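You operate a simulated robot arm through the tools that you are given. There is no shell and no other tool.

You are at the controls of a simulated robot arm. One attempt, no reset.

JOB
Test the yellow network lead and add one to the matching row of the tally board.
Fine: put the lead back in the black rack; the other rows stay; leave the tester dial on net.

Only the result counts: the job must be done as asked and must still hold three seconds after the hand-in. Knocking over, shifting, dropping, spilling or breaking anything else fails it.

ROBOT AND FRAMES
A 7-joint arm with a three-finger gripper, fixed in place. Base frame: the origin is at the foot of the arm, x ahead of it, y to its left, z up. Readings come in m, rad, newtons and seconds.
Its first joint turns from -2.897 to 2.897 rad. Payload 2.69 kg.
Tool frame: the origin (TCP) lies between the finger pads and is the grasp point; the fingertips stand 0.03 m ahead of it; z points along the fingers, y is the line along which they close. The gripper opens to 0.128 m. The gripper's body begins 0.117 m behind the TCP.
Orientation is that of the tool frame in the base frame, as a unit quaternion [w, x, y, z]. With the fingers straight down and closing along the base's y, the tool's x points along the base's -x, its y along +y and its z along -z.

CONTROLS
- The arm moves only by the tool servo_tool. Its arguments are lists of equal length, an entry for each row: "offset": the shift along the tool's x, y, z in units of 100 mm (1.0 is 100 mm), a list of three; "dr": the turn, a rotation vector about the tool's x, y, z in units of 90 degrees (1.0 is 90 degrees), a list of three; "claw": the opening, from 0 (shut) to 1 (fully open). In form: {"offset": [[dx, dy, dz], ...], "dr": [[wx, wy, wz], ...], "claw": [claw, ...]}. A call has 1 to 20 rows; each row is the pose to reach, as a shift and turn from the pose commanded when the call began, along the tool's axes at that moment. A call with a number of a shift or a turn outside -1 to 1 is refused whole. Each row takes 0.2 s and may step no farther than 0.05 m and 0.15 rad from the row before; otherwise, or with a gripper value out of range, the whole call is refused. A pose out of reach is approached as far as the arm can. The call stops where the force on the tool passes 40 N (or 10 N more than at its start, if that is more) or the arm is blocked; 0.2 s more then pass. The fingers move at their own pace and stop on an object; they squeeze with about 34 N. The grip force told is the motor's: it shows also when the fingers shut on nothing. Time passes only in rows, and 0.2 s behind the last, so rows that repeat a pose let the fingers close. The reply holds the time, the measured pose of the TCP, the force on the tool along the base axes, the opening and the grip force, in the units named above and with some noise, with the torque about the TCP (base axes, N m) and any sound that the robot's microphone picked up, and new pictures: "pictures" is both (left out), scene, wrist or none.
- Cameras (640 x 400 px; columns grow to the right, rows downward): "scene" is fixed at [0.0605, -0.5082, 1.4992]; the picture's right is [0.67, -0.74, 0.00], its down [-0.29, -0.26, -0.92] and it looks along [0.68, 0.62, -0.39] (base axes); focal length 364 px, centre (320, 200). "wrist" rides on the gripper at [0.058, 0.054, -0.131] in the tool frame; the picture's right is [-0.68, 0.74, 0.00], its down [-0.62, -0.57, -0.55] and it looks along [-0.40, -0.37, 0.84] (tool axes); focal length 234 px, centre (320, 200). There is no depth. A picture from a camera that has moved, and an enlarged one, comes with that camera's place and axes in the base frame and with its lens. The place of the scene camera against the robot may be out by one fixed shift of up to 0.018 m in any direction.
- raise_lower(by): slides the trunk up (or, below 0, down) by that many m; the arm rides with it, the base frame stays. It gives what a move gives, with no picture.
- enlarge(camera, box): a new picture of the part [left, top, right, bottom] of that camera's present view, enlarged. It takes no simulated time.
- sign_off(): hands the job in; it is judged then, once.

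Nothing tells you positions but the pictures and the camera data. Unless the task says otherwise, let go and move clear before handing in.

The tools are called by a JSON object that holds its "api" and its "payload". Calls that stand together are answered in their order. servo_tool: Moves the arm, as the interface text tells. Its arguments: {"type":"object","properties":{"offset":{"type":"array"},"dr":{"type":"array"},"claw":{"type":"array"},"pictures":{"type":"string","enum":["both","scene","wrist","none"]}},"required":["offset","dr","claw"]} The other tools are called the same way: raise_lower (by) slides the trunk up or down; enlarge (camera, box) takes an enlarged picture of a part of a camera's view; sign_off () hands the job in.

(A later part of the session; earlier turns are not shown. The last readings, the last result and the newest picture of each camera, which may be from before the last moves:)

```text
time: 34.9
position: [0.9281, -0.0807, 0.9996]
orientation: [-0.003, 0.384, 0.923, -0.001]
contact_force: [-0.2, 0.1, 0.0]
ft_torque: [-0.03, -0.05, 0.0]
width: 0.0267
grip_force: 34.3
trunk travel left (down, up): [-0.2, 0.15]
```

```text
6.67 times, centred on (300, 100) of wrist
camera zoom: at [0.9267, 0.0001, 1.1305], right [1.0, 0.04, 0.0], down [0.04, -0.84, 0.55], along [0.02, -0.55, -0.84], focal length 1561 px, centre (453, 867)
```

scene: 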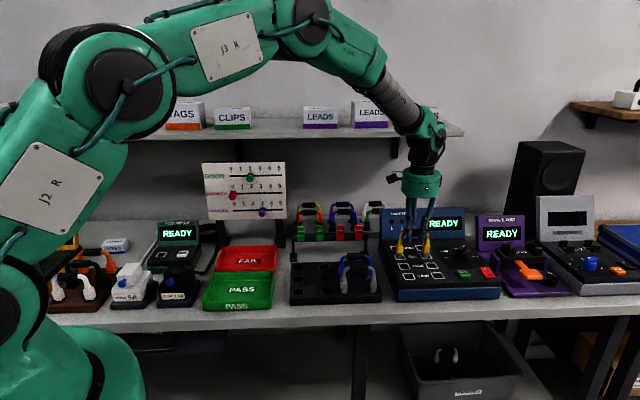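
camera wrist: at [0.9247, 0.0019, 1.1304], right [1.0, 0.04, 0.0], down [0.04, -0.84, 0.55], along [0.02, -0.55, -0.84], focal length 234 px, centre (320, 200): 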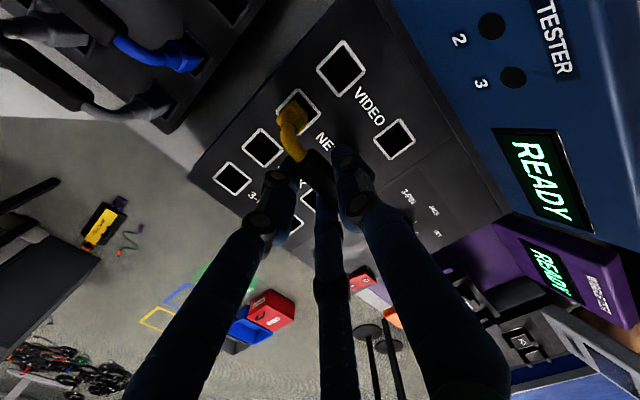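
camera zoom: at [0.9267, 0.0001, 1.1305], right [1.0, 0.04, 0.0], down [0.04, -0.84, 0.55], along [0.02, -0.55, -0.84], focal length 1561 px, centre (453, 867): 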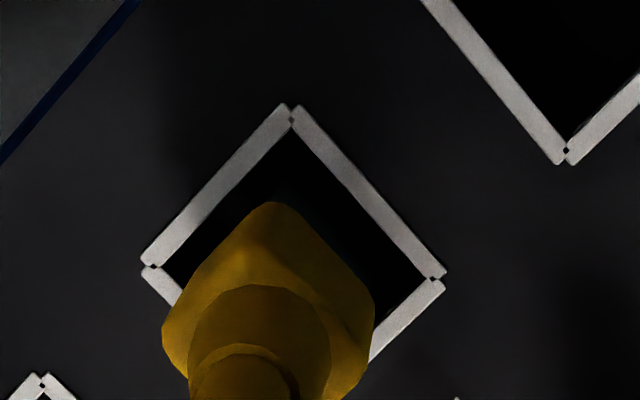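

{"api": "servo_tool", "payload": {"offset": [[-0.015, 0.01, 0], [-0.015, 0.01, 0], [-0.015, 0.01, 0.04], [-0.015, 0.01, 0.08], [-0.015, 0.01, 0.1], [-0.015, 0.01, 0.1]], "dr": [[0, 0, 0], [0, 0, 0], [0, 0, 0], [0, 0, 0], [0, 0, 0], [0, 0, 0]], "claw": [0, 0, 0, 0, 0, 0], "pictures": "none"}}

{"api": "enlarge", "payload": {"camera": "scene", "box": [385, 215, 455, 270]}}

{"api": "enlarge", "payload": {"camera": "wrist", "box": [260, 70, 340, 130]}}

```text
time: 36.3
position: [0.9295, -0.0793, 0.9907]
orientation: [-0.001, 0.384, 0.923, -0.001]
contact_force: [-3.7, 2.5, 9.5]
ft_torque: [0.24, 0.19, 0.04]
width: 0.0269
grip_force: 33.9
trunk travel left (down, up): [-0.2, 0.15]
```

```text
7.27 times, centred on (420, 242) of scene
camera zoom: at [0.0605, -0.5082, 1.4992], right [0.67, -0.74, 0.0], down [-0.29, -0.26, -0.92], along [0.68, 0.62, -0.39], focal length 2644 px, centre (-407, -109)
```

zoom: 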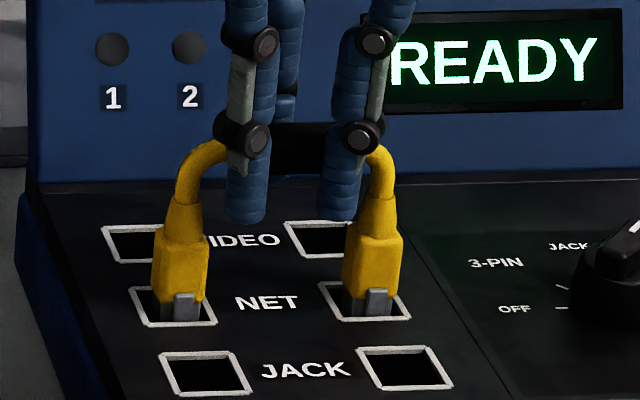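

```text
6.67 times, centred on (300, 100) of wrist
camera zoom: at [0.9278, -0.0006, 1.1215], right [1.0, 0.04, 0.0], down [0.04, -0.84, 0.55], along [0.02, -0.55, -0.84], focal length 1561 px, centre (453, 867)
```

zoom: 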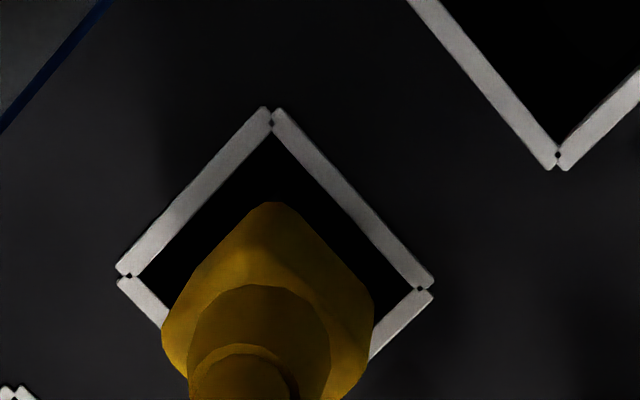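

The plugs are in as deep as they sat in the rack, with about 9.5 N of upward contact. I'm relaxing the small side load and pressing slightly to seat them.

{"api": "servo_tool", "payload": {"offset": [[0.01, 0, 0], [0.01, 0, 0.01], [0.01, 0, 0.02], [0.01, 0, 0.02]], "dr": [[0, 0, 0], [0, 0, 0], [0, 0, 0], [0, 0, 0]], "claw": [0, 0, 0, 0], "pictures": "none"}}

{"api": "enlarge", "payload": {"camera": "scene", "box": [385, 215, 455, 270]}}

```text
time: 37.3
position: [0.9294, -0.0791, 0.9901]
orientation: [0.0, 0.383, 0.924, 0.001]
contact_force: [2.3, -6.9, 24.2]
ft_torque: [-0.06, -0.08, -0.02]
width: 0.0265
grip_force: 34.1
trunk travel left (down, up): [-0.2, 0.15]
```

```text
7.27 times, centred on (420, 242) of scene
camera zoom: at [0.0605, -0.5082, 1.4992], right [0.67, -0.74, 0.0], down [-0.29, -0.26, -0.92], along [0.68, 0.62, -0.39], focal length 2644 px, centre (-407, -109)
```

zoom: 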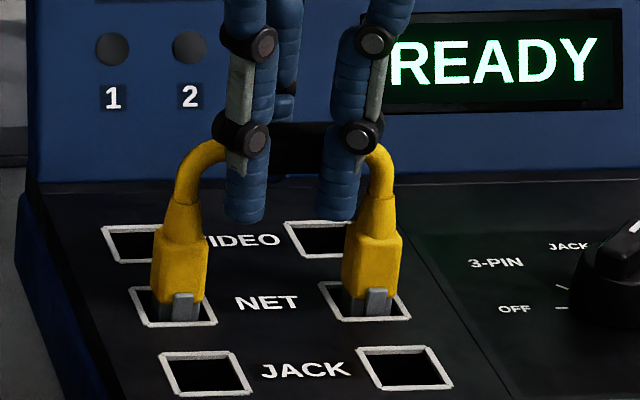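

It's bottomed at 24 N. I'm relieving the pressure, opening, and rising clear.

{"api": "servo_tool", "payload": {"offset": [[0, 0, -0.02], [0, 0, -0.02], [0, 0, -0.02], [0, 0, -0.02]], "dr": [[0, 0, 0], [0, 0, 0], [0, 0, 0], [0, 0, 0]], "claw": [0, 0, 0.4, 0.4], "pictures": "none"}}

{"api": "servo_tool", "payload": {"offset": [[0, 0, -0.1], [0, 0, -0.3], [0, 0, -0.6], [0, 0, -1.0], [0, 0, -1.0]], "dr": [[0, 0, 0], [0, 0, 0], [0, 0, 0], [0, 0, 0], [0, 0, 0]], "claw": [0.4, 0.4, 0.4, 0.4, 0.4], "pictures": "both"}}

{"api": "enlarge", "payload": {"camera": "scene", "box": [375, 200, 505, 300]}}

```text
time: 38.3
position: [0.9291, -0.0791, 0.9902]
orientation: [-0.002, 0.383, 0.924, -0.001]
contact_force: [0.5, -0.5, 1.0]
ft_torque: [0.0, 0.01, -0.01]
width: 0.0514
grip_force: 0.1
trunk travel left (down, up): [-0.2, 0.15]
```

```text
time: 39.5
position: [0.9296, -0.0797, 1.0907]
orientation: [-0.002, 0.383, 0.924, -0.001]
contact_force: [-0.3, -0.2, -0.2]
ft_torque: [0.02, -0.04, -0.01]
width: 0.0514
grip_force: 0.0
trunk travel left (down, up): [-0.2, 0.15]
camera wrist: at [0.9274, -0.0004, 1.2218], right [1.0, 0.04, 0.0], down [0.04, -0.84, 0.55], along [0.02, -0.55, -0.84], focal length 234 px, centre (320, 200)
```

scene: 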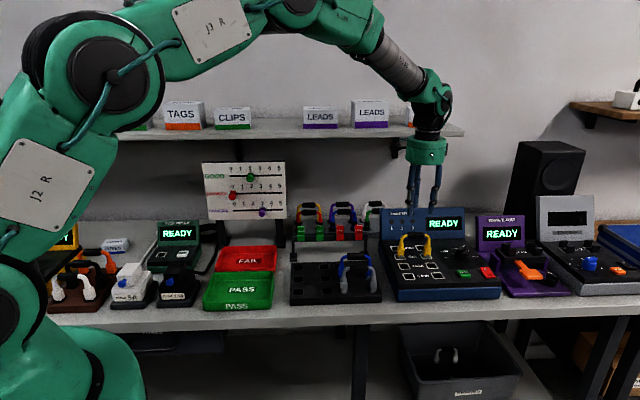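
wrist: 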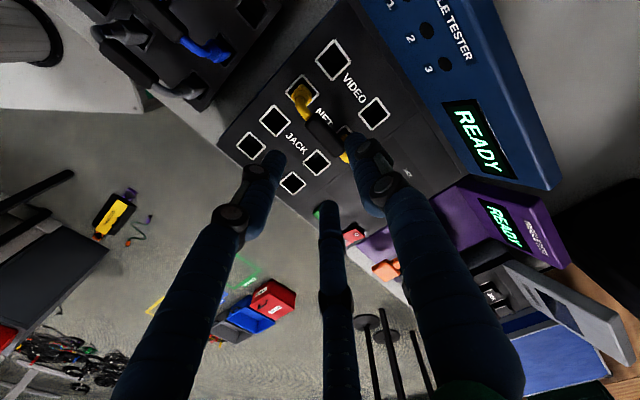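

```text
4.00 times, centred on (440, 250) of scene
camera zoom: at [0.0605, -0.5082, 1.4992], right [0.67, -0.74, 0.0], down [-0.29, -0.26, -0.92], along [0.68, 0.62, -0.39], focal length 1454 px, centre (-160, 0)
```

zoom: 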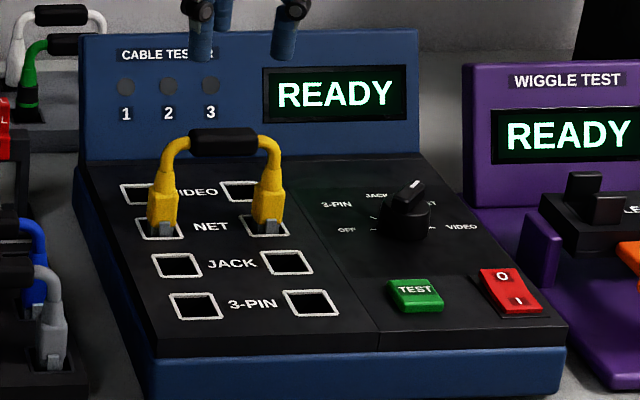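

The lead is seated in the NET pair and the display still shows READY. I'm closing the fingers and moving over the TEST button at about (0.9425, -0.2275).

{"api": "servo_tool", "payload": {"offset": [[-0.3, -0.25, 0], [-0.6, -0.5, 0], [-0.8, -0.75, 0], [-1.0, -0.954, 0], [-1.0, -0.954, 0]], "dr": [[0, 0, 0], [0, 0, 0], [0, 0, 0], [0, 0, 0], [0, 0, 0]], "claw": [0, 0, 0, 0, 0], "pictures": "none"}}

{"api": "servo_tool", "payload": {"offset": [[-0.136, 0, 0.1], [-0.136, 0, 0.4], [-0.136, 0, 0.7], [-0.136, 0, 0.9], [-0.136, 0, 0.9]], "dr": [[0, 0, 0], [0, 0, 0], [0, 0, 0], [0, 0, 0], [0, 0, 0]], "claw": [0, 0, 0, 0, 0], "pictures": "both"}}

{"api": "enlarge", "payload": {"camera": "scene", "box": [420, 205, 520, 300]}}

{"api": "enlarge", "payload": {"camera": "wrist", "box": [240, 80, 400, 190]}}

```text
time: 40.7
position: [0.9319, -0.2198, 1.0911]
orientation: [-0.003, 0.384, 0.923, -0.001]
contact_force: [0.2, -0.6, -0.3]
ft_torque: [0.04, 0.0, -0.01]
width: 0.0021
grip_force: 31.7
trunk travel left (down, up): [-0.2, 0.15]
```

```text
time: 41.9
position: [0.9436, -0.2285, 1.0008]
orientation: [-0.002, 0.384, 0.924, -0.001]
contact_force: [0.7, 0.8, 0.4]
ft_torque: [0.01, 0.05, -0.01]
width: 0.0019
grip_force: 31.7
trunk travel left (down, up): [-0.2, 0.15]
camera wrist: at [0.9416, -0.1478, 1.1306], right [1.0, 0.04, 0.0], down [0.04, -0.84, 0.55], along [0.02, -0.55, -0.84], focal length 234 px, centre (320, 200)
```

scene: 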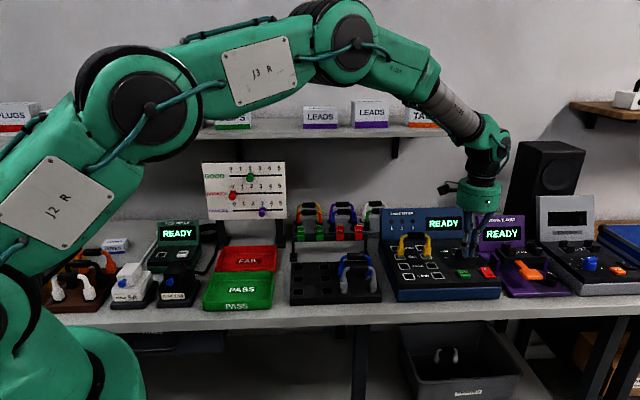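
wrist: 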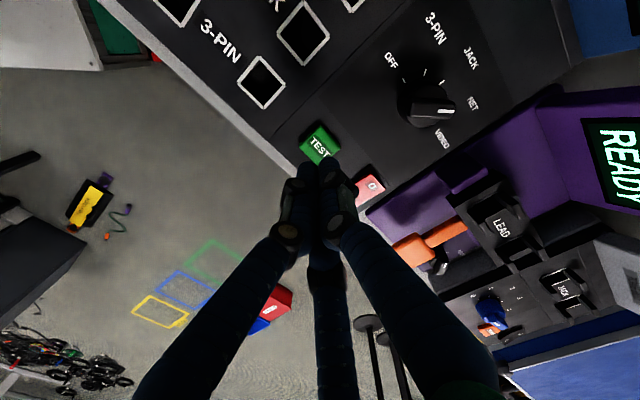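

```text
4.21 times, centred on (470, 252) of scene
camera zoom: at [0.0605, -0.5082, 1.4992], right [0.67, -0.74, 0.0], down [-0.29, -0.26, -0.92], along [0.68, 0.62, -0.39], focal length 1531 px, centre (-312, -21)
```

zoom: 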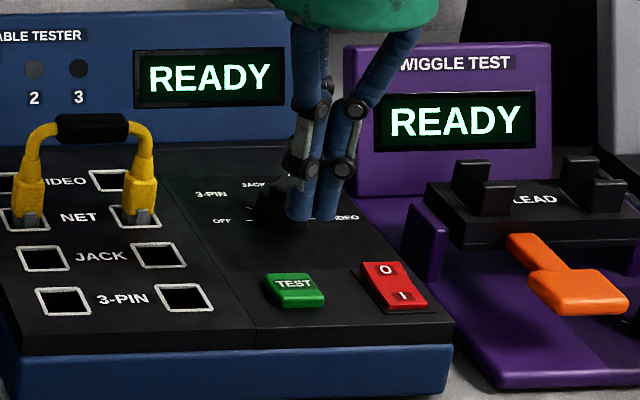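

```text
3.64 times, centred on (320, 135) of wrist
camera zoom: at [0.9416, -0.1478, 1.1306], right [1.0, 0.04, 0.0], down [0.04, -0.84, 0.55], along [0.02, -0.55, -0.84], focal length 852 px, centre (320, 436)
```

zoom: 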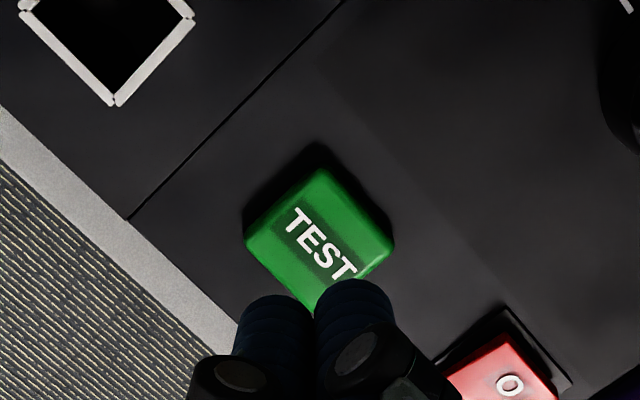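

The TEST button is directly beneath the closed fingertips. I'm lowering in fine steps until it clicks.

{"api": "servo_tool", "payload": {"offset": [[0, 0, 0.3], [0, 0, 0.42], [0, 0, 0.5], [0, 0, 0.54]], "dr": [[0, 0, 0], [0, 0, 0], [0, 0, 0], [0, 0, 0]], "claw": [0, 0, 0, 0], "pictures": "scene"}}

```text
time: 42.9
position: [0.941, -0.2273, 0.9457]
orientation: [-0.002, 0.383, 0.924, -0.001]
contact_force: [0.4, -0.4, 0.5]
ft_torque: [-0.03, -0.01, 0.01]
width: 0.006
grip_force: 31.1
trunk travel left (down, up): [-0.2, 0.15]
```

scene: 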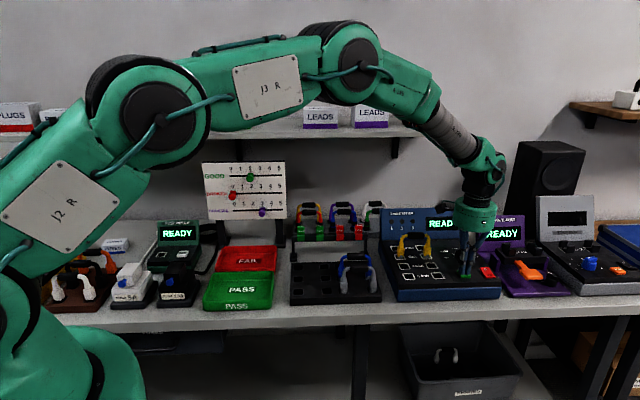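

{"api": "servo_tool", "payload": {"offset": [[0, 0, 0.02], [0, 0, 0.04], [0, 0, 0.06], [0, 0, 0.06]], "dr": [[0, 0, 0], [0, 0, 0], [0, 0, 0], [0, 0, 0]], "claw": [0, 0, 0, 0], "pictures": "scene"}}

{"api": "enlarge", "payload": {"camera": "scene", "box": [380, 195, 520, 300]}}

```text
time: 43.9
position: [0.9436, -0.229, 0.9398]
orientation: [-0.002, 0.383, 0.924, 0.0]
contact_force: [-1.4, 1.5, 11.9]
ft_torque: [0.05, 0.06, -0.01]
width: 0.0059
grip_force: 31.7
trunk travel left (down, up): [-0.2, 0.15]
heard: click
```

scene: 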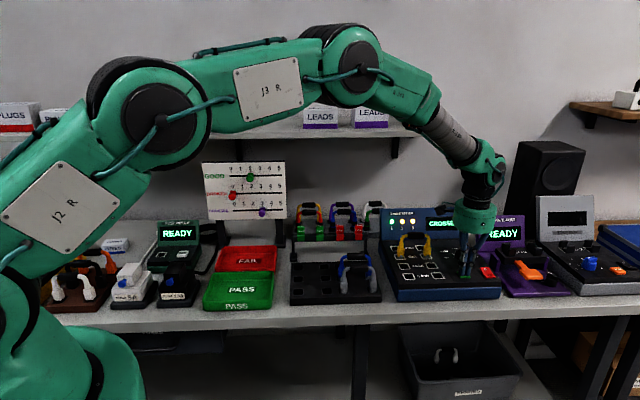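

```text
3.81 times, centred on (450, 248) of scene
camera zoom: at [0.0605, -0.5082, 1.4992], right [0.67, -0.74, 0.0], down [-0.29, -0.26, -0.92], along [0.68, 0.62, -0.39], focal length 1385 px, centre (-175, 19)
```

zoom: 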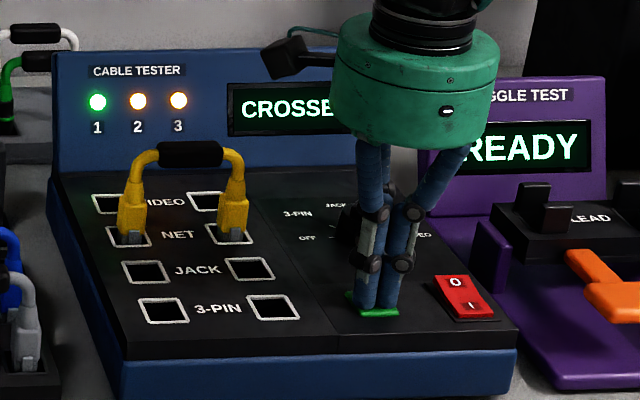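

The button clicked, and the display is showing what looks like "CROSSED". I'm lifting off to read it in full.

{"api": "servo_tool", "payload": {"offset": [[0, 0, -0.1], [0, 0, -0.5], [0, 0, -1.0], [0, 0, -1.0]], "dr": [[0, 0, 0], [0, 0, 0], [0, 0, 0], [0, 0, 0]], "claw": [0, 0, 0, 0], "pictures": "scene"}}

{"api": "servo_tool", "payload": {"offset": [[0.3, 0.3, -0.3], [0.6, 0.6, -0.5], [0.9, 0.9, -0.5], [0.9, 0.9, -0.5]], "dr": [[0, 0, 0], [0, 0, 0], [0, 0, 0], [0, 0, 0]], "claw": [0.4, 0.4, 0.4, 0.4], "pictures": "both"}}

{"api": "enlarge", "payload": {"camera": "scene", "box": [380, 195, 520, 300]}}

{"api": "enlarge", "payload": {"camera": "wrist", "box": [220, 20, 520, 220]}}

```text
time: 44.9
position: [0.9436, -0.226, 1.0402]
orientation: [-0.002, 0.384, 0.923, -0.002]
contact_force: [-0.9, 0.6, 0.3]
ft_torque: [-0.01, -0.06, 0.0]
width: 0.0022
grip_force: 31.3
trunk travel left (down, up): [-0.2, 0.15]
```

scene: 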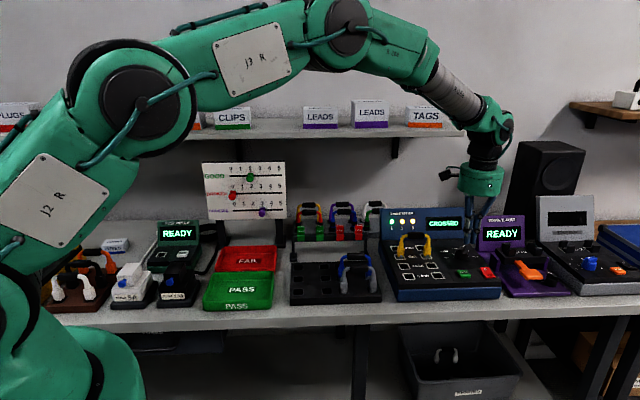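

```text
refused: row 1 steps farther than a row can; nothing moved
```

```text
3.81 times, centred on (450, 248) of scene
camera zoom: at [0.0605, -0.5082, 1.4992], right [0.67, -0.74, 0.0], down [-0.29, -0.26, -0.92], along [0.68, 0.62, -0.39], focal length 1385 px, centre (-175, 19)
```

zoom: 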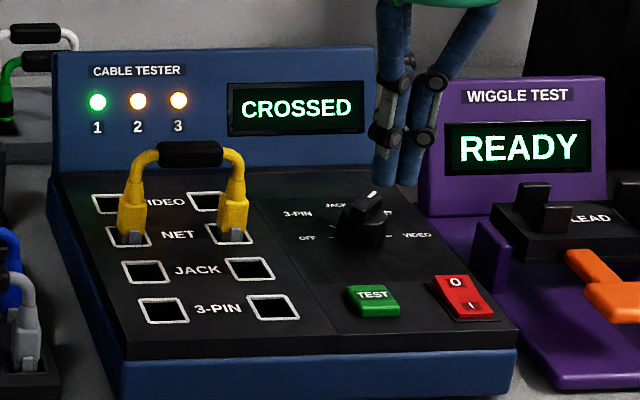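

```text
2.00 times, centred on (370, 120) of wrist
camera zoom: at [0.9409, -0.1462, 1.1714], right [1.0, 0.04, 0.0], down [0.04, -0.84, 0.55], along [0.02, -0.55, -0.84], focal length 468 px, centre (220, 360)
```

zoom: 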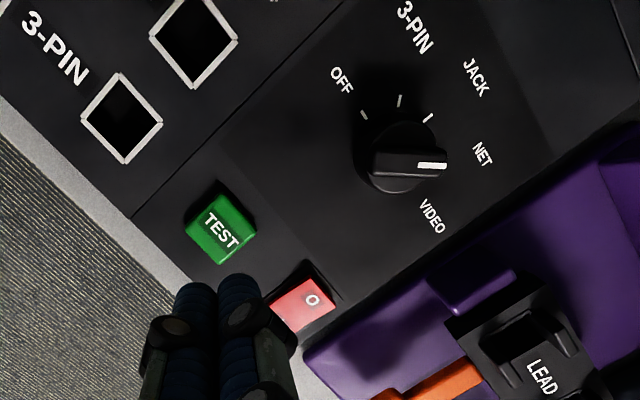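

The result is CROSSED, with the dial on NET. Now I'm going back over the lead with fingers open to fetch it.

{"api": "servo_tool", "payload": {"offset": [[0, 0, -0.4], [0.3, 0.27, -0.5], [0.6, 0.54, -0.5], [0.9, 0.8, -0.5], [1.0, 0.954, -0.5], [1.0, 0.954, -0.5]], "dr": [[0, 0, 0], [0, 0, 0], [0, 0, 0], [0, 0, 0], [0, 0, 0], [0, 0, 0]], "claw": [0.4, 0.4, 0.4, 0.4, 0.4, 0.4], "pictures": "none"}}

{"api": "servo_tool", "payload": {"offset": [[0.136, 0, 0], [0.136, 0, 0.2], [0.136, 0, 0.4], [0.136, 0, 0.4]], "dr": [[0, 0, 0], [0, 0, 0], [0, 0, 0], [0, 0, 0]], "claw": [0.4, 0.4, 0.4, 0.4], "pictures": "both"}}

{"api": "enlarge", "payload": {"camera": "wrist", "box": [210, 80, 430, 230]}}

```text
time: 46.3
position: [0.9407, -0.0882, 1.091]
orientation: [-0.002, 0.383, 0.924, -0.001]
contact_force: [0.3, 1.4, 0.1]
ft_torque: [0.02, 0.02, 0.02]
width: 0.0511
grip_force: 0.0
trunk travel left (down, up): [-0.2, 0.15]
```

```text
time: 47.3
position: [0.9315, -0.0782, 1.0504]
orientation: [-0.003, 0.383, 0.924, -0.001]
contact_force: [0.4, 0.6, -1.0]
ft_torque: [0.0, 0.02, -0.02]
width: 0.051
grip_force: 0.0
trunk travel left (down, up): [-0.2, 0.15]
camera wrist: at [0.9293, 0.0014, 1.1806], right [1.0, 0.04, 0.0], down [0.04, -0.84, 0.55], along [0.02, -0.55, -0.84], focal length 234 px, centre (320, 200)
```

scene: 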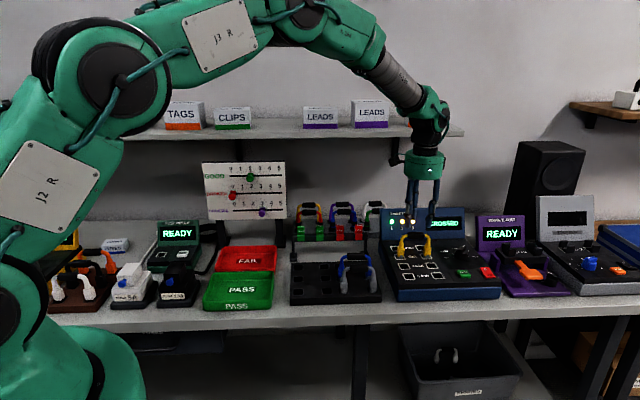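
wrist: 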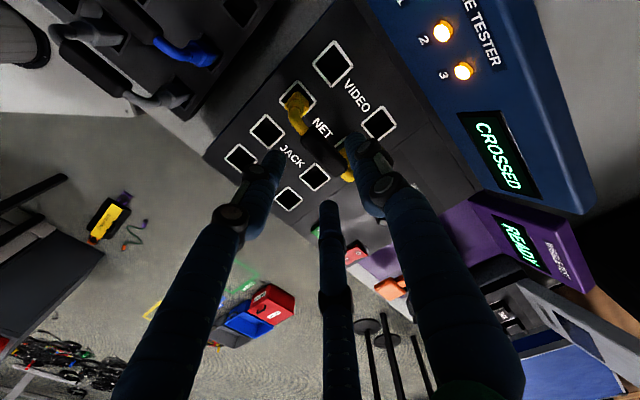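

```text
2.67 times, centred on (320, 155) of wrist
camera zoom: at [0.9293, 0.0014, 1.1806], right [1.0, 0.04, 0.0], down [0.04, -0.84, 0.55], along [0.02, -0.55, -0.84], focal length 624 px, centre (320, 320)
```

zoom: 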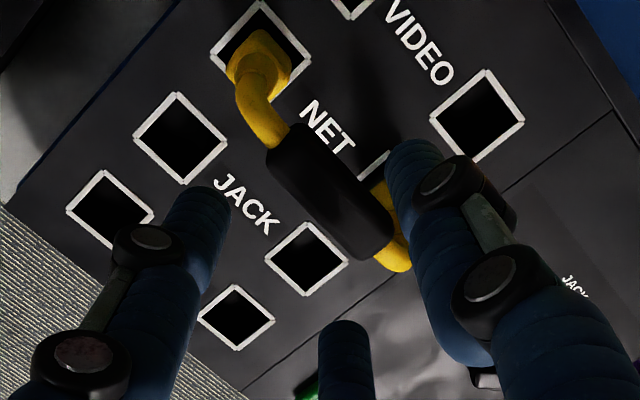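

The handle sits relative to the fingers exactly as it did at the rack. I'm descending and gripping again.

{"api": "servo_tool", "payload": {"offset": [[0, 0, 0.2], [0, 0, 0.4], [0, 0, 0.5], [0, 0, 0.6], [0, 0, 0.6]], "dr": [[0, 0, 0], [0, 0, 0], [0, 0, 0], [0, 0, 0], [0, 0, 0]], "claw": [0.4, 0.4, 0.4, 0.4, 0.4], "pictures": "none"}}

{"api": "servo_tool", "payload": {"offset": [[0, 0, 0], [0, 0, 0], [0, 0, 0]], "dr": [[0, 0, 0], [0, 0, 0], [0, 0, 0]], "claw": [0.25, 0, 0], "pictures": "both"}}

```text
time: 48.5
position: [0.9309, -0.0777, 0.9887]
orientation: [-0.002, 0.384, 0.923, -0.001]
contact_force: [0.0, 0.3, 0.3]
ft_torque: [0.02, 0.02, 0.03]
width: 0.0512
grip_force: 0.1
trunk travel left (down, up): [-0.2, 0.15]
```

```text
time: 49.3
position: [0.9305, -0.0785, 0.9904]
orientation: [-0.003, 0.383, 0.924, -0.001]
contact_force: [0.3, -1.0, 0.0]
ft_torque: [0.0, 0.04, 0.0]
width: 0.027
grip_force: 34.3
trunk travel left (down, up): [-0.2, 0.15]
camera wrist: at [0.9285, 0.0007, 1.1204], right [1.0, 0.04, 0.0], down [0.04, -0.84, 0.55], along [0.02, -0.55, -0.84], focal length 234 px, centre (320, 200)
```

scene: 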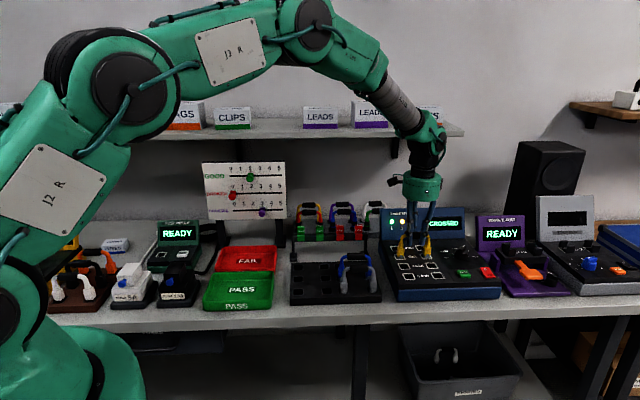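
wrist: 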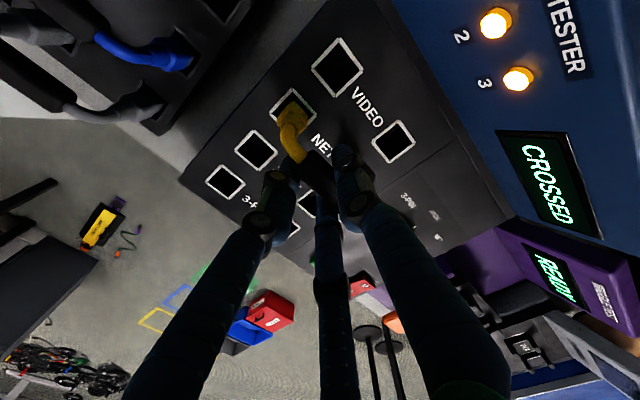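

Gripped again at 27 mm. I'm lifting the lead out and carrying it back over its rack position.

{"api": "servo_tool", "payload": {"offset": [[0, 0, -0.05], [0, 0, -0.15], [0, 0, -0.35], [0, 0, -0.6], [0, 0, -0.8], [0.3, 0.04, -0.8], [0.6, 0.08, -0.8], [0.9, 0.138, -0.8], [0.9, 0.138, -0.8]], "dr": [[0, 0, 0], [0, 0, 0], [0, 0, 0], [0, 0, 0], [0, 0, 0], [0, 0, 0], [0, 0, 0], [0, 0, 0], [0, 0, 0]], "claw": [0, 0, 0, 0, 0, 0, 0, 0, 0], "pictures": "scene"}}

{"api": "servo_tool", "payload": {"offset": [[0.3, 0, 0], [0.6, 0, 0], [0.904, 0, 0], [0.904, 0, 0.3], [0.904, 0, 0.3], [0.904, 0, 0.3]], "dr": [[0, 0, 0], [0, 0, 0], [0, 0, 0], [0, 0, 0], [0, 0, 0], [0, 0, 0]], "claw": [0, 0, 0, 0, 0, 0], "pictures": "both"}}

{"api": "enlarge", "payload": {"camera": "scene", "box": [290, 190, 390, 290]}}

{"api": "enlarge", "payload": {"camera": "wrist", "box": [240, 70, 400, 170]}}

```text
time: 51.3
position: [0.8754, -0.006, 1.0704]
orientation: [-0.002, 0.384, 0.924, -0.002]
contact_force: [-0.7, 0.6, -0.7]
ft_torque: [0.0, 0.0, -0.01]
width: 0.0266
grip_force: 33.8
trunk travel left (down, up): [-0.2, 0.15]
```

scene: 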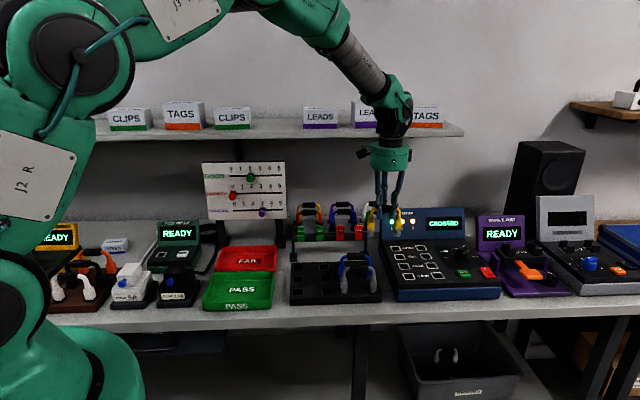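

```text
time: 52.7
position: [0.8112, 0.0585, 1.0389]
orientation: [-0.002, 0.383, 0.924, 0.0]
contact_force: [0.9, 0.5, 0.0]
ft_torque: [-0.03, 0.0, 0.02]
width: 0.0267
grip_force: 33.8
trunk travel left (down, up): [-0.2, 0.15]
camera wrist: at [0.8087, 0.1384, 1.1705], right [1.0, 0.04, 0.0], down [0.04, -0.84, 0.55], along [0.02, -0.55, -0.84], focal length 234 px, centre (320, 200)
```

scene: 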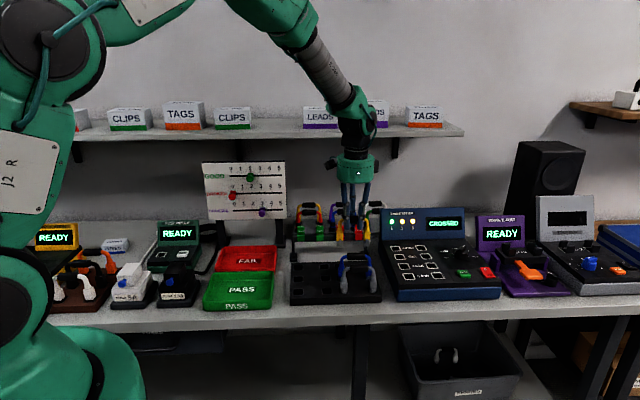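
wrist: 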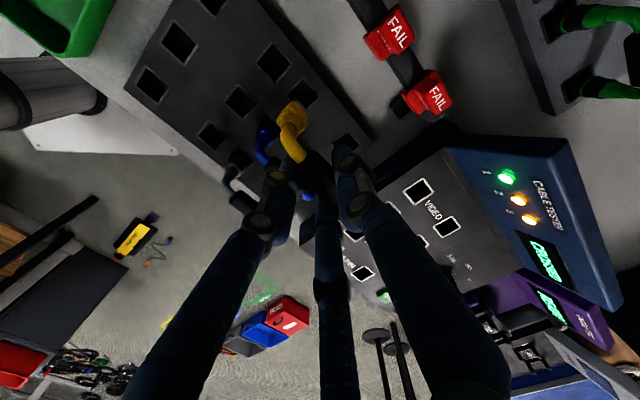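

```text
4.00 times, centred on (340, 240) of scene
camera zoom: at [0.0605, -0.5082, 1.4992], right [0.67, -0.74, 0.0], down [-0.29, -0.26, -0.92], along [0.68, 0.62, -0.39], focal length 1454 px, centre (240, 40)
```

zoom: 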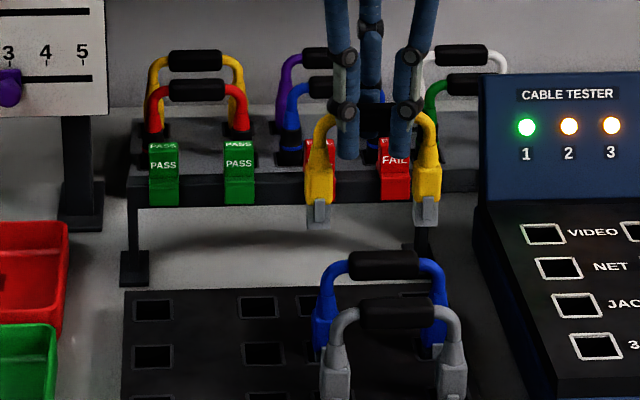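

```text
4.00 times, centred on (320, 120) of wrist
camera zoom: at [0.8087, 0.1384, 1.1705], right [1.0, 0.04, 0.0], down [0.04, -0.84, 0.55], along [0.02, -0.55, -0.84], focal length 937 px, centre (320, 520)
```

zoom: 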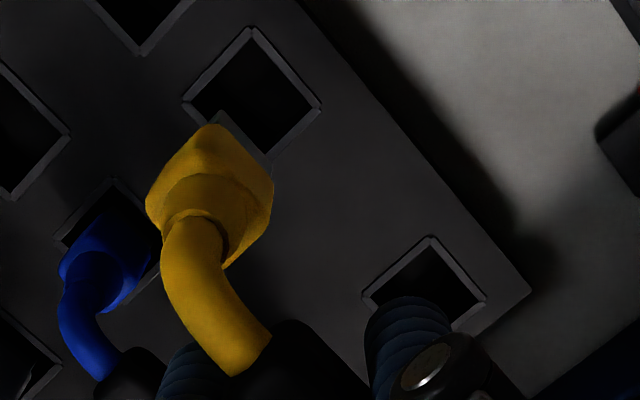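

{"api": "servo_tool", "payload": {"offset": [[0, 0, 0.2], [0, 0, 0.4], [0, 0, 0.58], [0, 0, 0.58], [0, 0, 0.58]], "dr": [[0, 0, 0], [0, 0, 0], [0, 0, 0], [0, 0, 0], [0, 0, 0]], "claw": [0, 0, 0, 0, 0], "pictures": "both"}}

{"api": "enlarge", "payload": {"camera": "scene", "box": [320, 230, 390, 280]}}

{"api": "enlarge", "payload": {"camera": "wrist", "box": [250, 70, 340, 140]}}

```text
time: 53.9
position: [0.8105, 0.0562, 0.9814]
orientation: [-0.002, 0.383, 0.924, -0.001]
contact_force: [0.3, -0.4, -0.1]
ft_torque: [0.02, 0.0, -0.01]
width: 0.0268
grip_force: 34.0
trunk travel left (down, up): [-0.2, 0.15]
camera wrist: at [0.8094, 0.1367, 1.1126], right [1.0, 0.04, 0.0], down [0.04, -0.84, 0.55], along [0.02, -0.55, -0.84], focal length 234 px, centre (320, 200)
```

scene: 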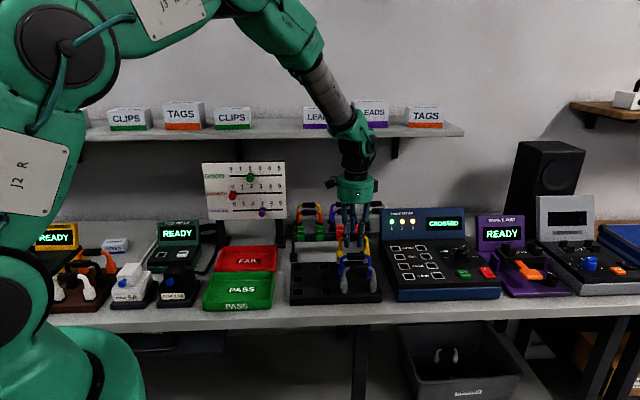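
wrist: 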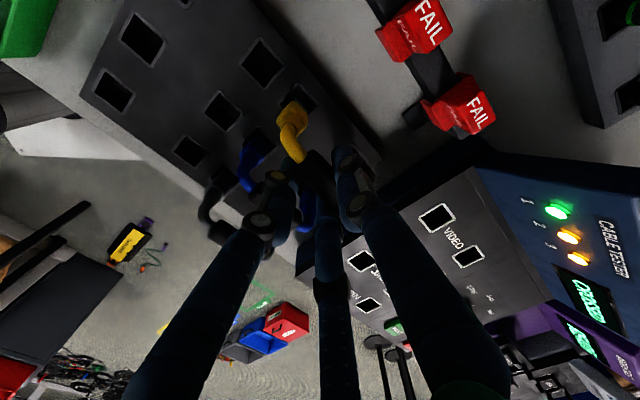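

```text
8.00 times, centred on (355, 255) of scene
camera zoom: at [0.0605, -0.5082, 1.4992], right [0.67, -0.74, 0.0], down [-0.29, -0.26, -0.92], along [0.68, 0.62, -0.39], focal length 2908 px, centre (40, -240)
```

zoom: 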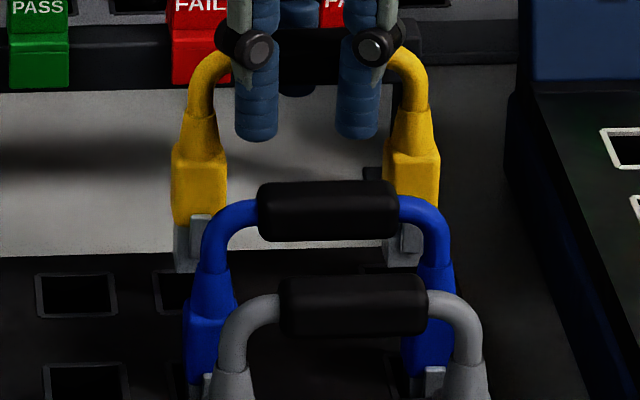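

```text
5.71 times, centred on (295, 105) of wrist
camera zoom: at [0.8094, 0.1367, 1.1126], right [1.0, 0.04, 0.0], down [0.04, -0.84, 0.55], along [0.02, -0.55, -0.84], focal length 1338 px, centre (463, 743)
```

zoom: 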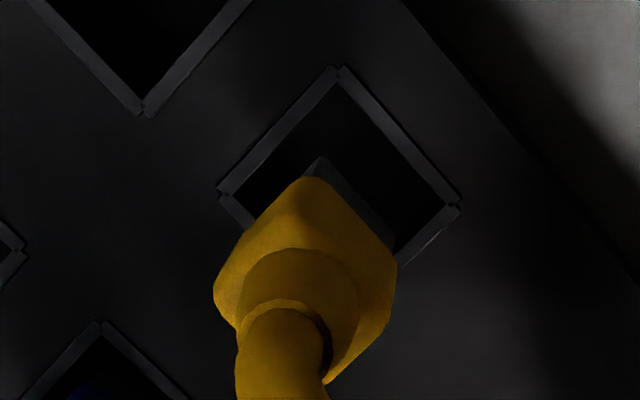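

The plug is within about a millimetre of its rack socket. I'm lowering it in gently.

{"api": "servo_tool", "payload": {"offset": [[0, 0, 0.06], [0, 0, 0.12], [0, 0, 0.17], [0, 0, 0.22], [0, 0, 0.22]], "dr": [[0, 0, 0], [0, 0, 0], [0, 0, 0], [0, 0, 0], [0, 0, 0]], "claw": [0, 0, 0, 0, 0], "pictures": "none"}}

{"api": "enlarge", "payload": {"camera": "scene", "box": [320, 230, 390, 280]}}

{"api": "enlarge", "payload": {"camera": "wrist", "box": [250, 70, 340, 140]}}

```text
time: 55.1
position: [0.8102, 0.0582, 0.9594]
orientation: [-0.002, 0.384, 0.923, -0.001]
contact_force: [0.2, 0.2, -0.6]
ft_torque: [0.0, -0.02, -0.02]
width: 0.0269
grip_force: 33.6
trunk travel left (down, up): [-0.2, 0.15]
```

```text
8.00 times, centred on (355, 255) of scene
camera zoom: at [0.0605, -0.5082, 1.4992], right [0.67, -0.74, 0.0], down [-0.29, -0.26, -0.92], along [0.68, 0.62, -0.39], focal length 2908 px, centre (40, -240)
```

zoom: 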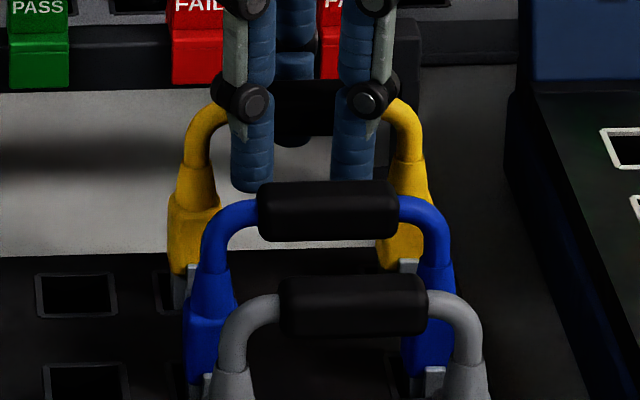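

```text
5.71 times, centred on (295, 105) of wrist
camera zoom: at [0.8097, 0.1381, 1.0902], right [1.0, 0.04, 0.0], down [0.04, -0.84, 0.55], along [0.02, -0.55, -0.84], focal length 1338 px, centre (463, 743)
```

zoom: 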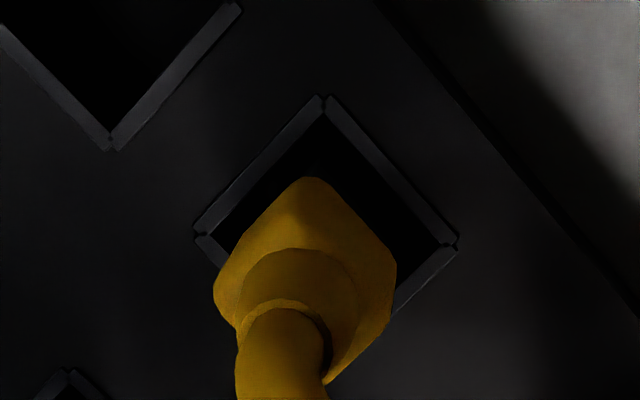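

{"api": "servo_tool", "payload": {"offset": [[0, 0, 0.03], [0, 0, 0.06], [0, 0, 0.08], [0, 0, 0.08]], "dr": [[0, 0, 0], [0, 0, 0], [0, 0, 0], [0, 0, 0]], "claw": [0, 0, 0, 0], "pictures": "none"}}

{"api": "enlarge", "payload": {"camera": "wrist", "box": [250, 70, 340, 140]}}

```text
time: 56.1
position: [0.8129, 0.0581, 0.9524]
orientation: [-0.001, 0.384, 0.924, -0.001]
contact_force: [-1.3, 1.7, 4.5]
ft_torque: [0.15, 0.05, 0.0]
width: 0.0268
grip_force: 33.5
trunk travel left (down, up): [-0.2, 0.15]
```

```text
5.71 times, centred on (295, 105) of wrist
camera zoom: at [0.81, 0.1377, 1.0833], right [1.0, 0.04, 0.0], down [0.04, -0.84, 0.55], along [0.02, -0.55, -0.84], focal length 1338 px, centre (463, 743)
```

zoom: 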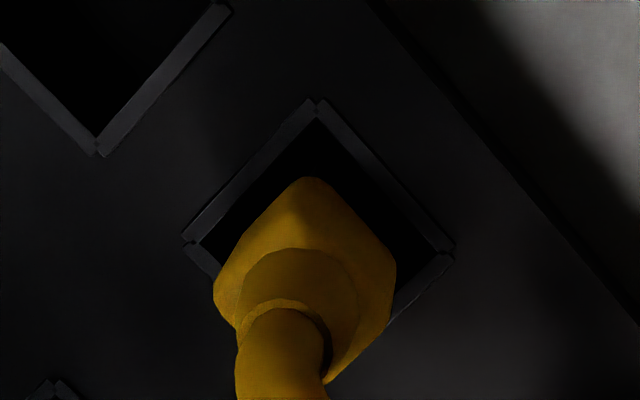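

The plugs have bottomed gently at the original height. I'm releasing and rising clear.

{"api": "servo_tool", "payload": {"offset": [[0, 0, -0.005], [0, 0, -0.005], [0, 0, -0.005], [0, 0, -0.005]], "dr": [[0, 0, 0], [0, 0, 0], [0, 0, 0], [0, 0, 0]], "claw": [0, 0.4, 0.4, 0.4], "pictures": "none"}}

{"api": "servo_tool", "payload": {"offset": [[0, 0, -0.1], [0, 0, -0.3], [0, 0, -0.6], [0, 0, -1.0], [0, 0, -1.0]], "dr": [[0, 0, 0], [0, 0, 0], [0, 0, 0], [0, 0, 0], [0, 0, 0]], "claw": [0.4, 0.4, 0.4, 0.4, 0.4], "pictures": "both"}}

{"api": "enlarge", "payload": {"camera": "scene", "box": [280, 195, 400, 310]}}

{"api": "enlarge", "payload": {"camera": "wrist", "box": [210, 60, 430, 210]}}

```text
time: 57.1
position: [0.8107, 0.0573, 0.9537]
orientation: [-0.002, 0.383, 0.924, -0.001]
contact_force: [0.4, -0.7, 0.1]
ft_torque: [0.0, -0.02, 0.03]
width: 0.0512
grip_force: 0.0
trunk travel left (down, up): [-0.2, 0.15]
```

```text
time: 58.3
position: [0.8096, 0.0603, 1.0523]
orientation: [-0.003, 0.384, 0.924, -0.001]
contact_force: [-0.9, -0.3, 0.0]
ft_torque: [0.0, -0.04, 0.01]
width: 0.0515
grip_force: 0.0
trunk travel left (down, up): [-0.2, 0.15]
camera wrist: at [0.8081, 0.1393, 1.1832], right [1.0, 0.04, 0.0], down [0.04, -0.84, 0.55], along [0.02, -0.55, -0.84], focal length 234 px, centre (320, 200)
```

scene: 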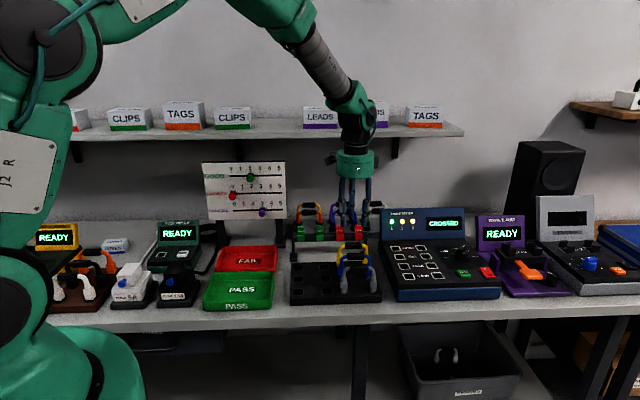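
wrist: 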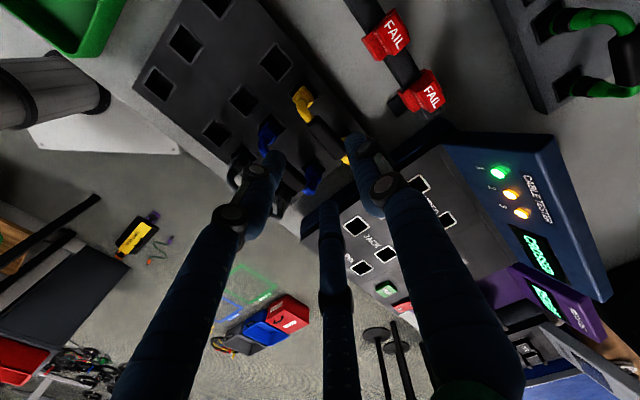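

```text
3.48 times, centred on (340, 252) of scene
camera zoom: at [0.0605, -0.5082, 1.4992], right [0.67, -0.74, 0.0], down [-0.29, -0.26, -0.92], along [0.68, 0.62, -0.39], focal length 1264 px, centre (250, 17)
```

zoom: 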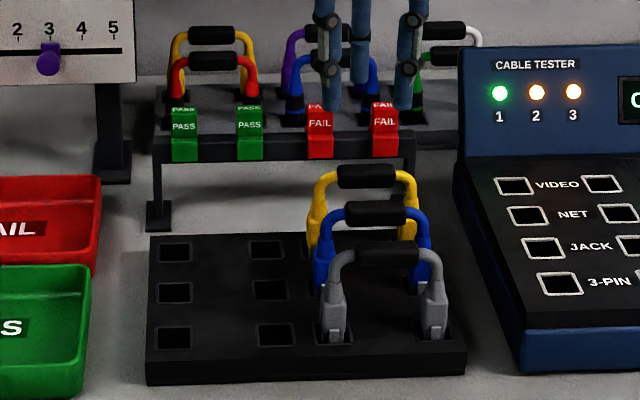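

```text
2.67 times, centred on (320, 135) of wrist
camera zoom: at [0.8081, 0.1393, 1.1832], right [1.0, 0.04, 0.0], down [0.04, -0.84, 0.55], along [0.02, -0.55, -0.84], focal length 624 px, centre (320, 373)
```

zoom: 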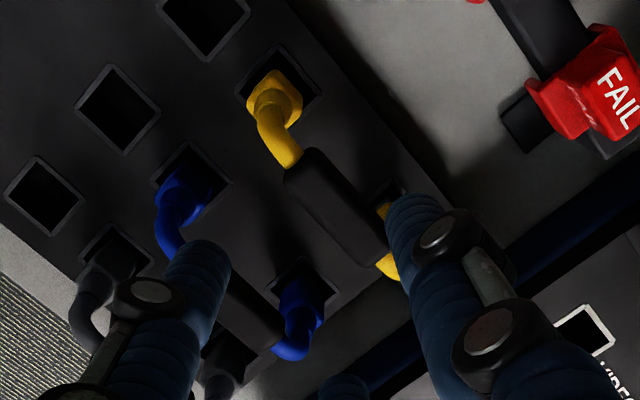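

The lead is back in its original rack place and upright. Next is the tally: the purple CROSSED bead's knob is at about (0.72, 0.366, 0.988), standing out toward me from a vertical board. I'll approach it from the front with the tool pitched up, so I'm moving to a clear spot in front of the board first.

{"api": "servo_tool", "payload": {"offset": [[0.1, -0.05, -0.4], [0.4, -0.1, -0.5], [0.7, -0.15, -0.5], [1.0, -0.2, -0.5]], "dr": [[0, 0, 0], [0, 0, 0], [0, 0, 0], [0, 0, 0]], "claw": [0, 0, 0, 0], "pictures": "none"}}

{"api": "servo_tool", "payload": {"offset": [[0.35, -0.1, -0.3], [0.7, -0.2, -0.6], [1.0, -0.3, -0.8]], "dr": [[0, 0, 0], [0, 0, 0], [0, 0, 0]], "claw": [0, 0, 0], "pictures": "none"}}

{"api": "servo_tool", "payload": {"offset": [[0.35, -0.1, 0], [0.7, -0.2, 0], [1.0, -0.3, 0], [1.0, -0.3, 0]], "dr": [[0, 0, 0], [0, 0, 0], [0, 0, 0], [0, 0, 0]], "claw": [0, 0, 0, 0], "pictures": "both"}}

```text
time: 59.3
position: [0.7269, 0.1162, 1.1034]
orientation: [-0.002, 0.383, 0.924, -0.001]
contact_force: [-0.1, -1.3, -0.5]
ft_torque: [0.0, 0.02, -0.01]
width: 0.002
grip_force: 31.1
trunk travel left (down, up): [-0.2, 0.15]
```

```text
time: 60.1
position: [0.6336, 0.1631, 1.1809]
orientation: [-0.001, 0.384, 0.923, -0.001]
contact_force: [0.5, -0.4, -0.1]
ft_torque: [-0.03, -0.01, 0.0]
width: 0.0021
grip_force: 31.9
trunk travel left (down, up): [-0.2, 0.15]
```

```text
time: 61.1
position: [0.5436, 0.2134, 1.1862]
orientation: [-0.002, 0.383, 0.924, -0.001]
contact_force: [-1.1, -0.1, 0.4]
ft_torque: [0.01, -0.04, 0.01]
width: 0.0021
grip_force: 31.3
trunk travel left (down, up): [-0.2, 0.15]
camera wrist: at [0.5413, 0.2929, 1.3159], right [1.0, 0.04, 0.0], down [0.04, -0.84, 0.55], along [0.02, -0.55, -0.84], focal length 234 px, centre (320, 200)
```

scene: 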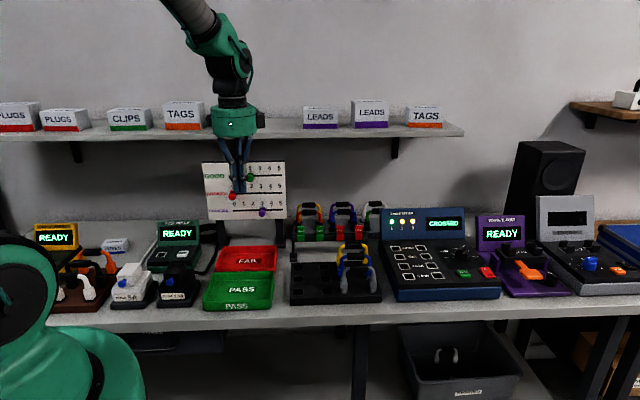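
wrist: 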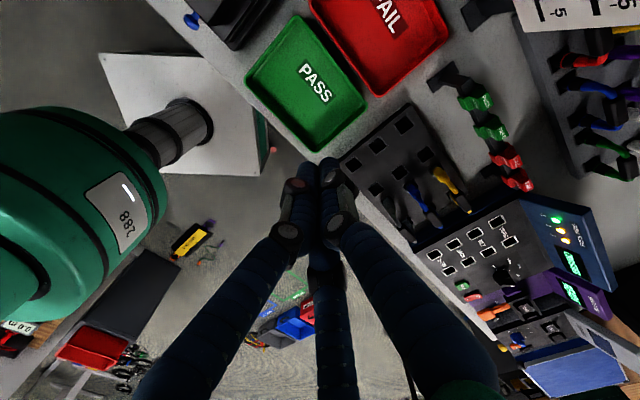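

I'm now pitching the tool up toward the board, in place.

{"api": "servo_tool", "payload": {"offset": [[0, 0, 0], [0, 0, 0], [0, 0, 0], [0, 0, 0], [0, 0, 0]], "dr": [[-0.09, 0, 0], [-0.18, 0, 0], [-0.27, 0, 0], [-0.36, 0, 0], [-0.45, 0, 0]], "claw": [0, 0, 0, 0, 0], "pictures": "none"}}

{"api": "servo_tool", "payload": {"offset": [[0, 0, 0], [0, 0, 0], [0, 0, 0], [0, 0, 0], [0, 0, 0]], "dr": [[-0.08, 0, 0], [-0.16, 0, 0], [-0.24, 0, 0], [-0.32, 0, 0], [-0.32, 0, 0]], "claw": [0, 0, 0, 0, 0], "pictures": "both"}}

```text
time: 62.3
position: [0.5441, 0.2133, 1.1854]
orientation: [0.132, 0.36, 0.867, 0.319]
contact_force: [0.0, 0.0, -0.2]
ft_torque: [0.0, -0.03, -0.05]
width: 0.002
grip_force: 31.4
trunk travel left (down, up): [-0.2, 0.15]
```

```text
time: 63.5
position: [0.544, 0.2144, 1.1834]
orientation: [0.217, 0.316, 0.76, 0.525]
contact_force: [0.1, -0.2, -0.2]
ft_torque: [0.03, 0.01, 0.04]
width: 0.0022
grip_force: 32.0
trunk travel left (down, up): [-0.2, 0.15]
camera wrist: at [0.4319, 0.1828, 1.2798], right [0.66, -0.3, 0.69], down [-0.07, -0.94, -0.34], along [0.74, 0.17, -0.65], focal length 234 px, centre (320, 200)
```

scene: 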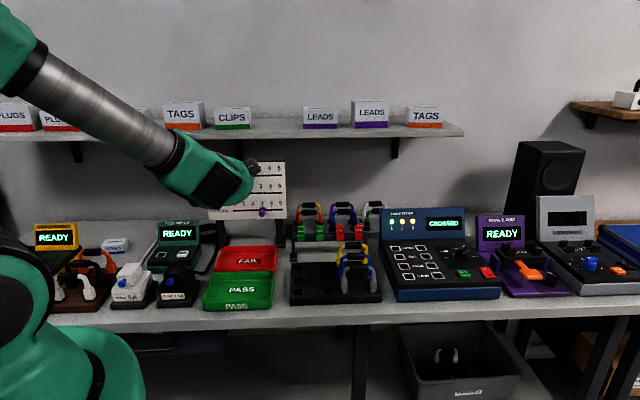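
wrist: 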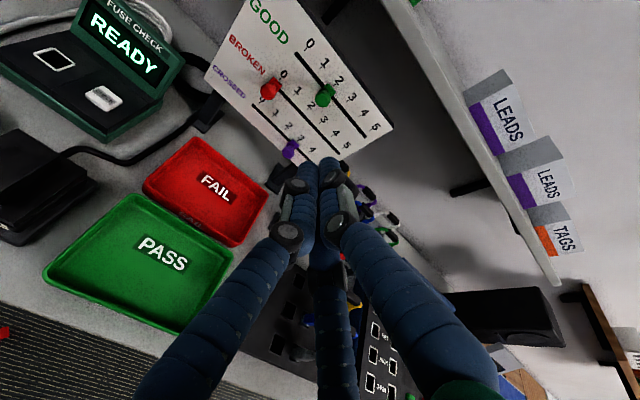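

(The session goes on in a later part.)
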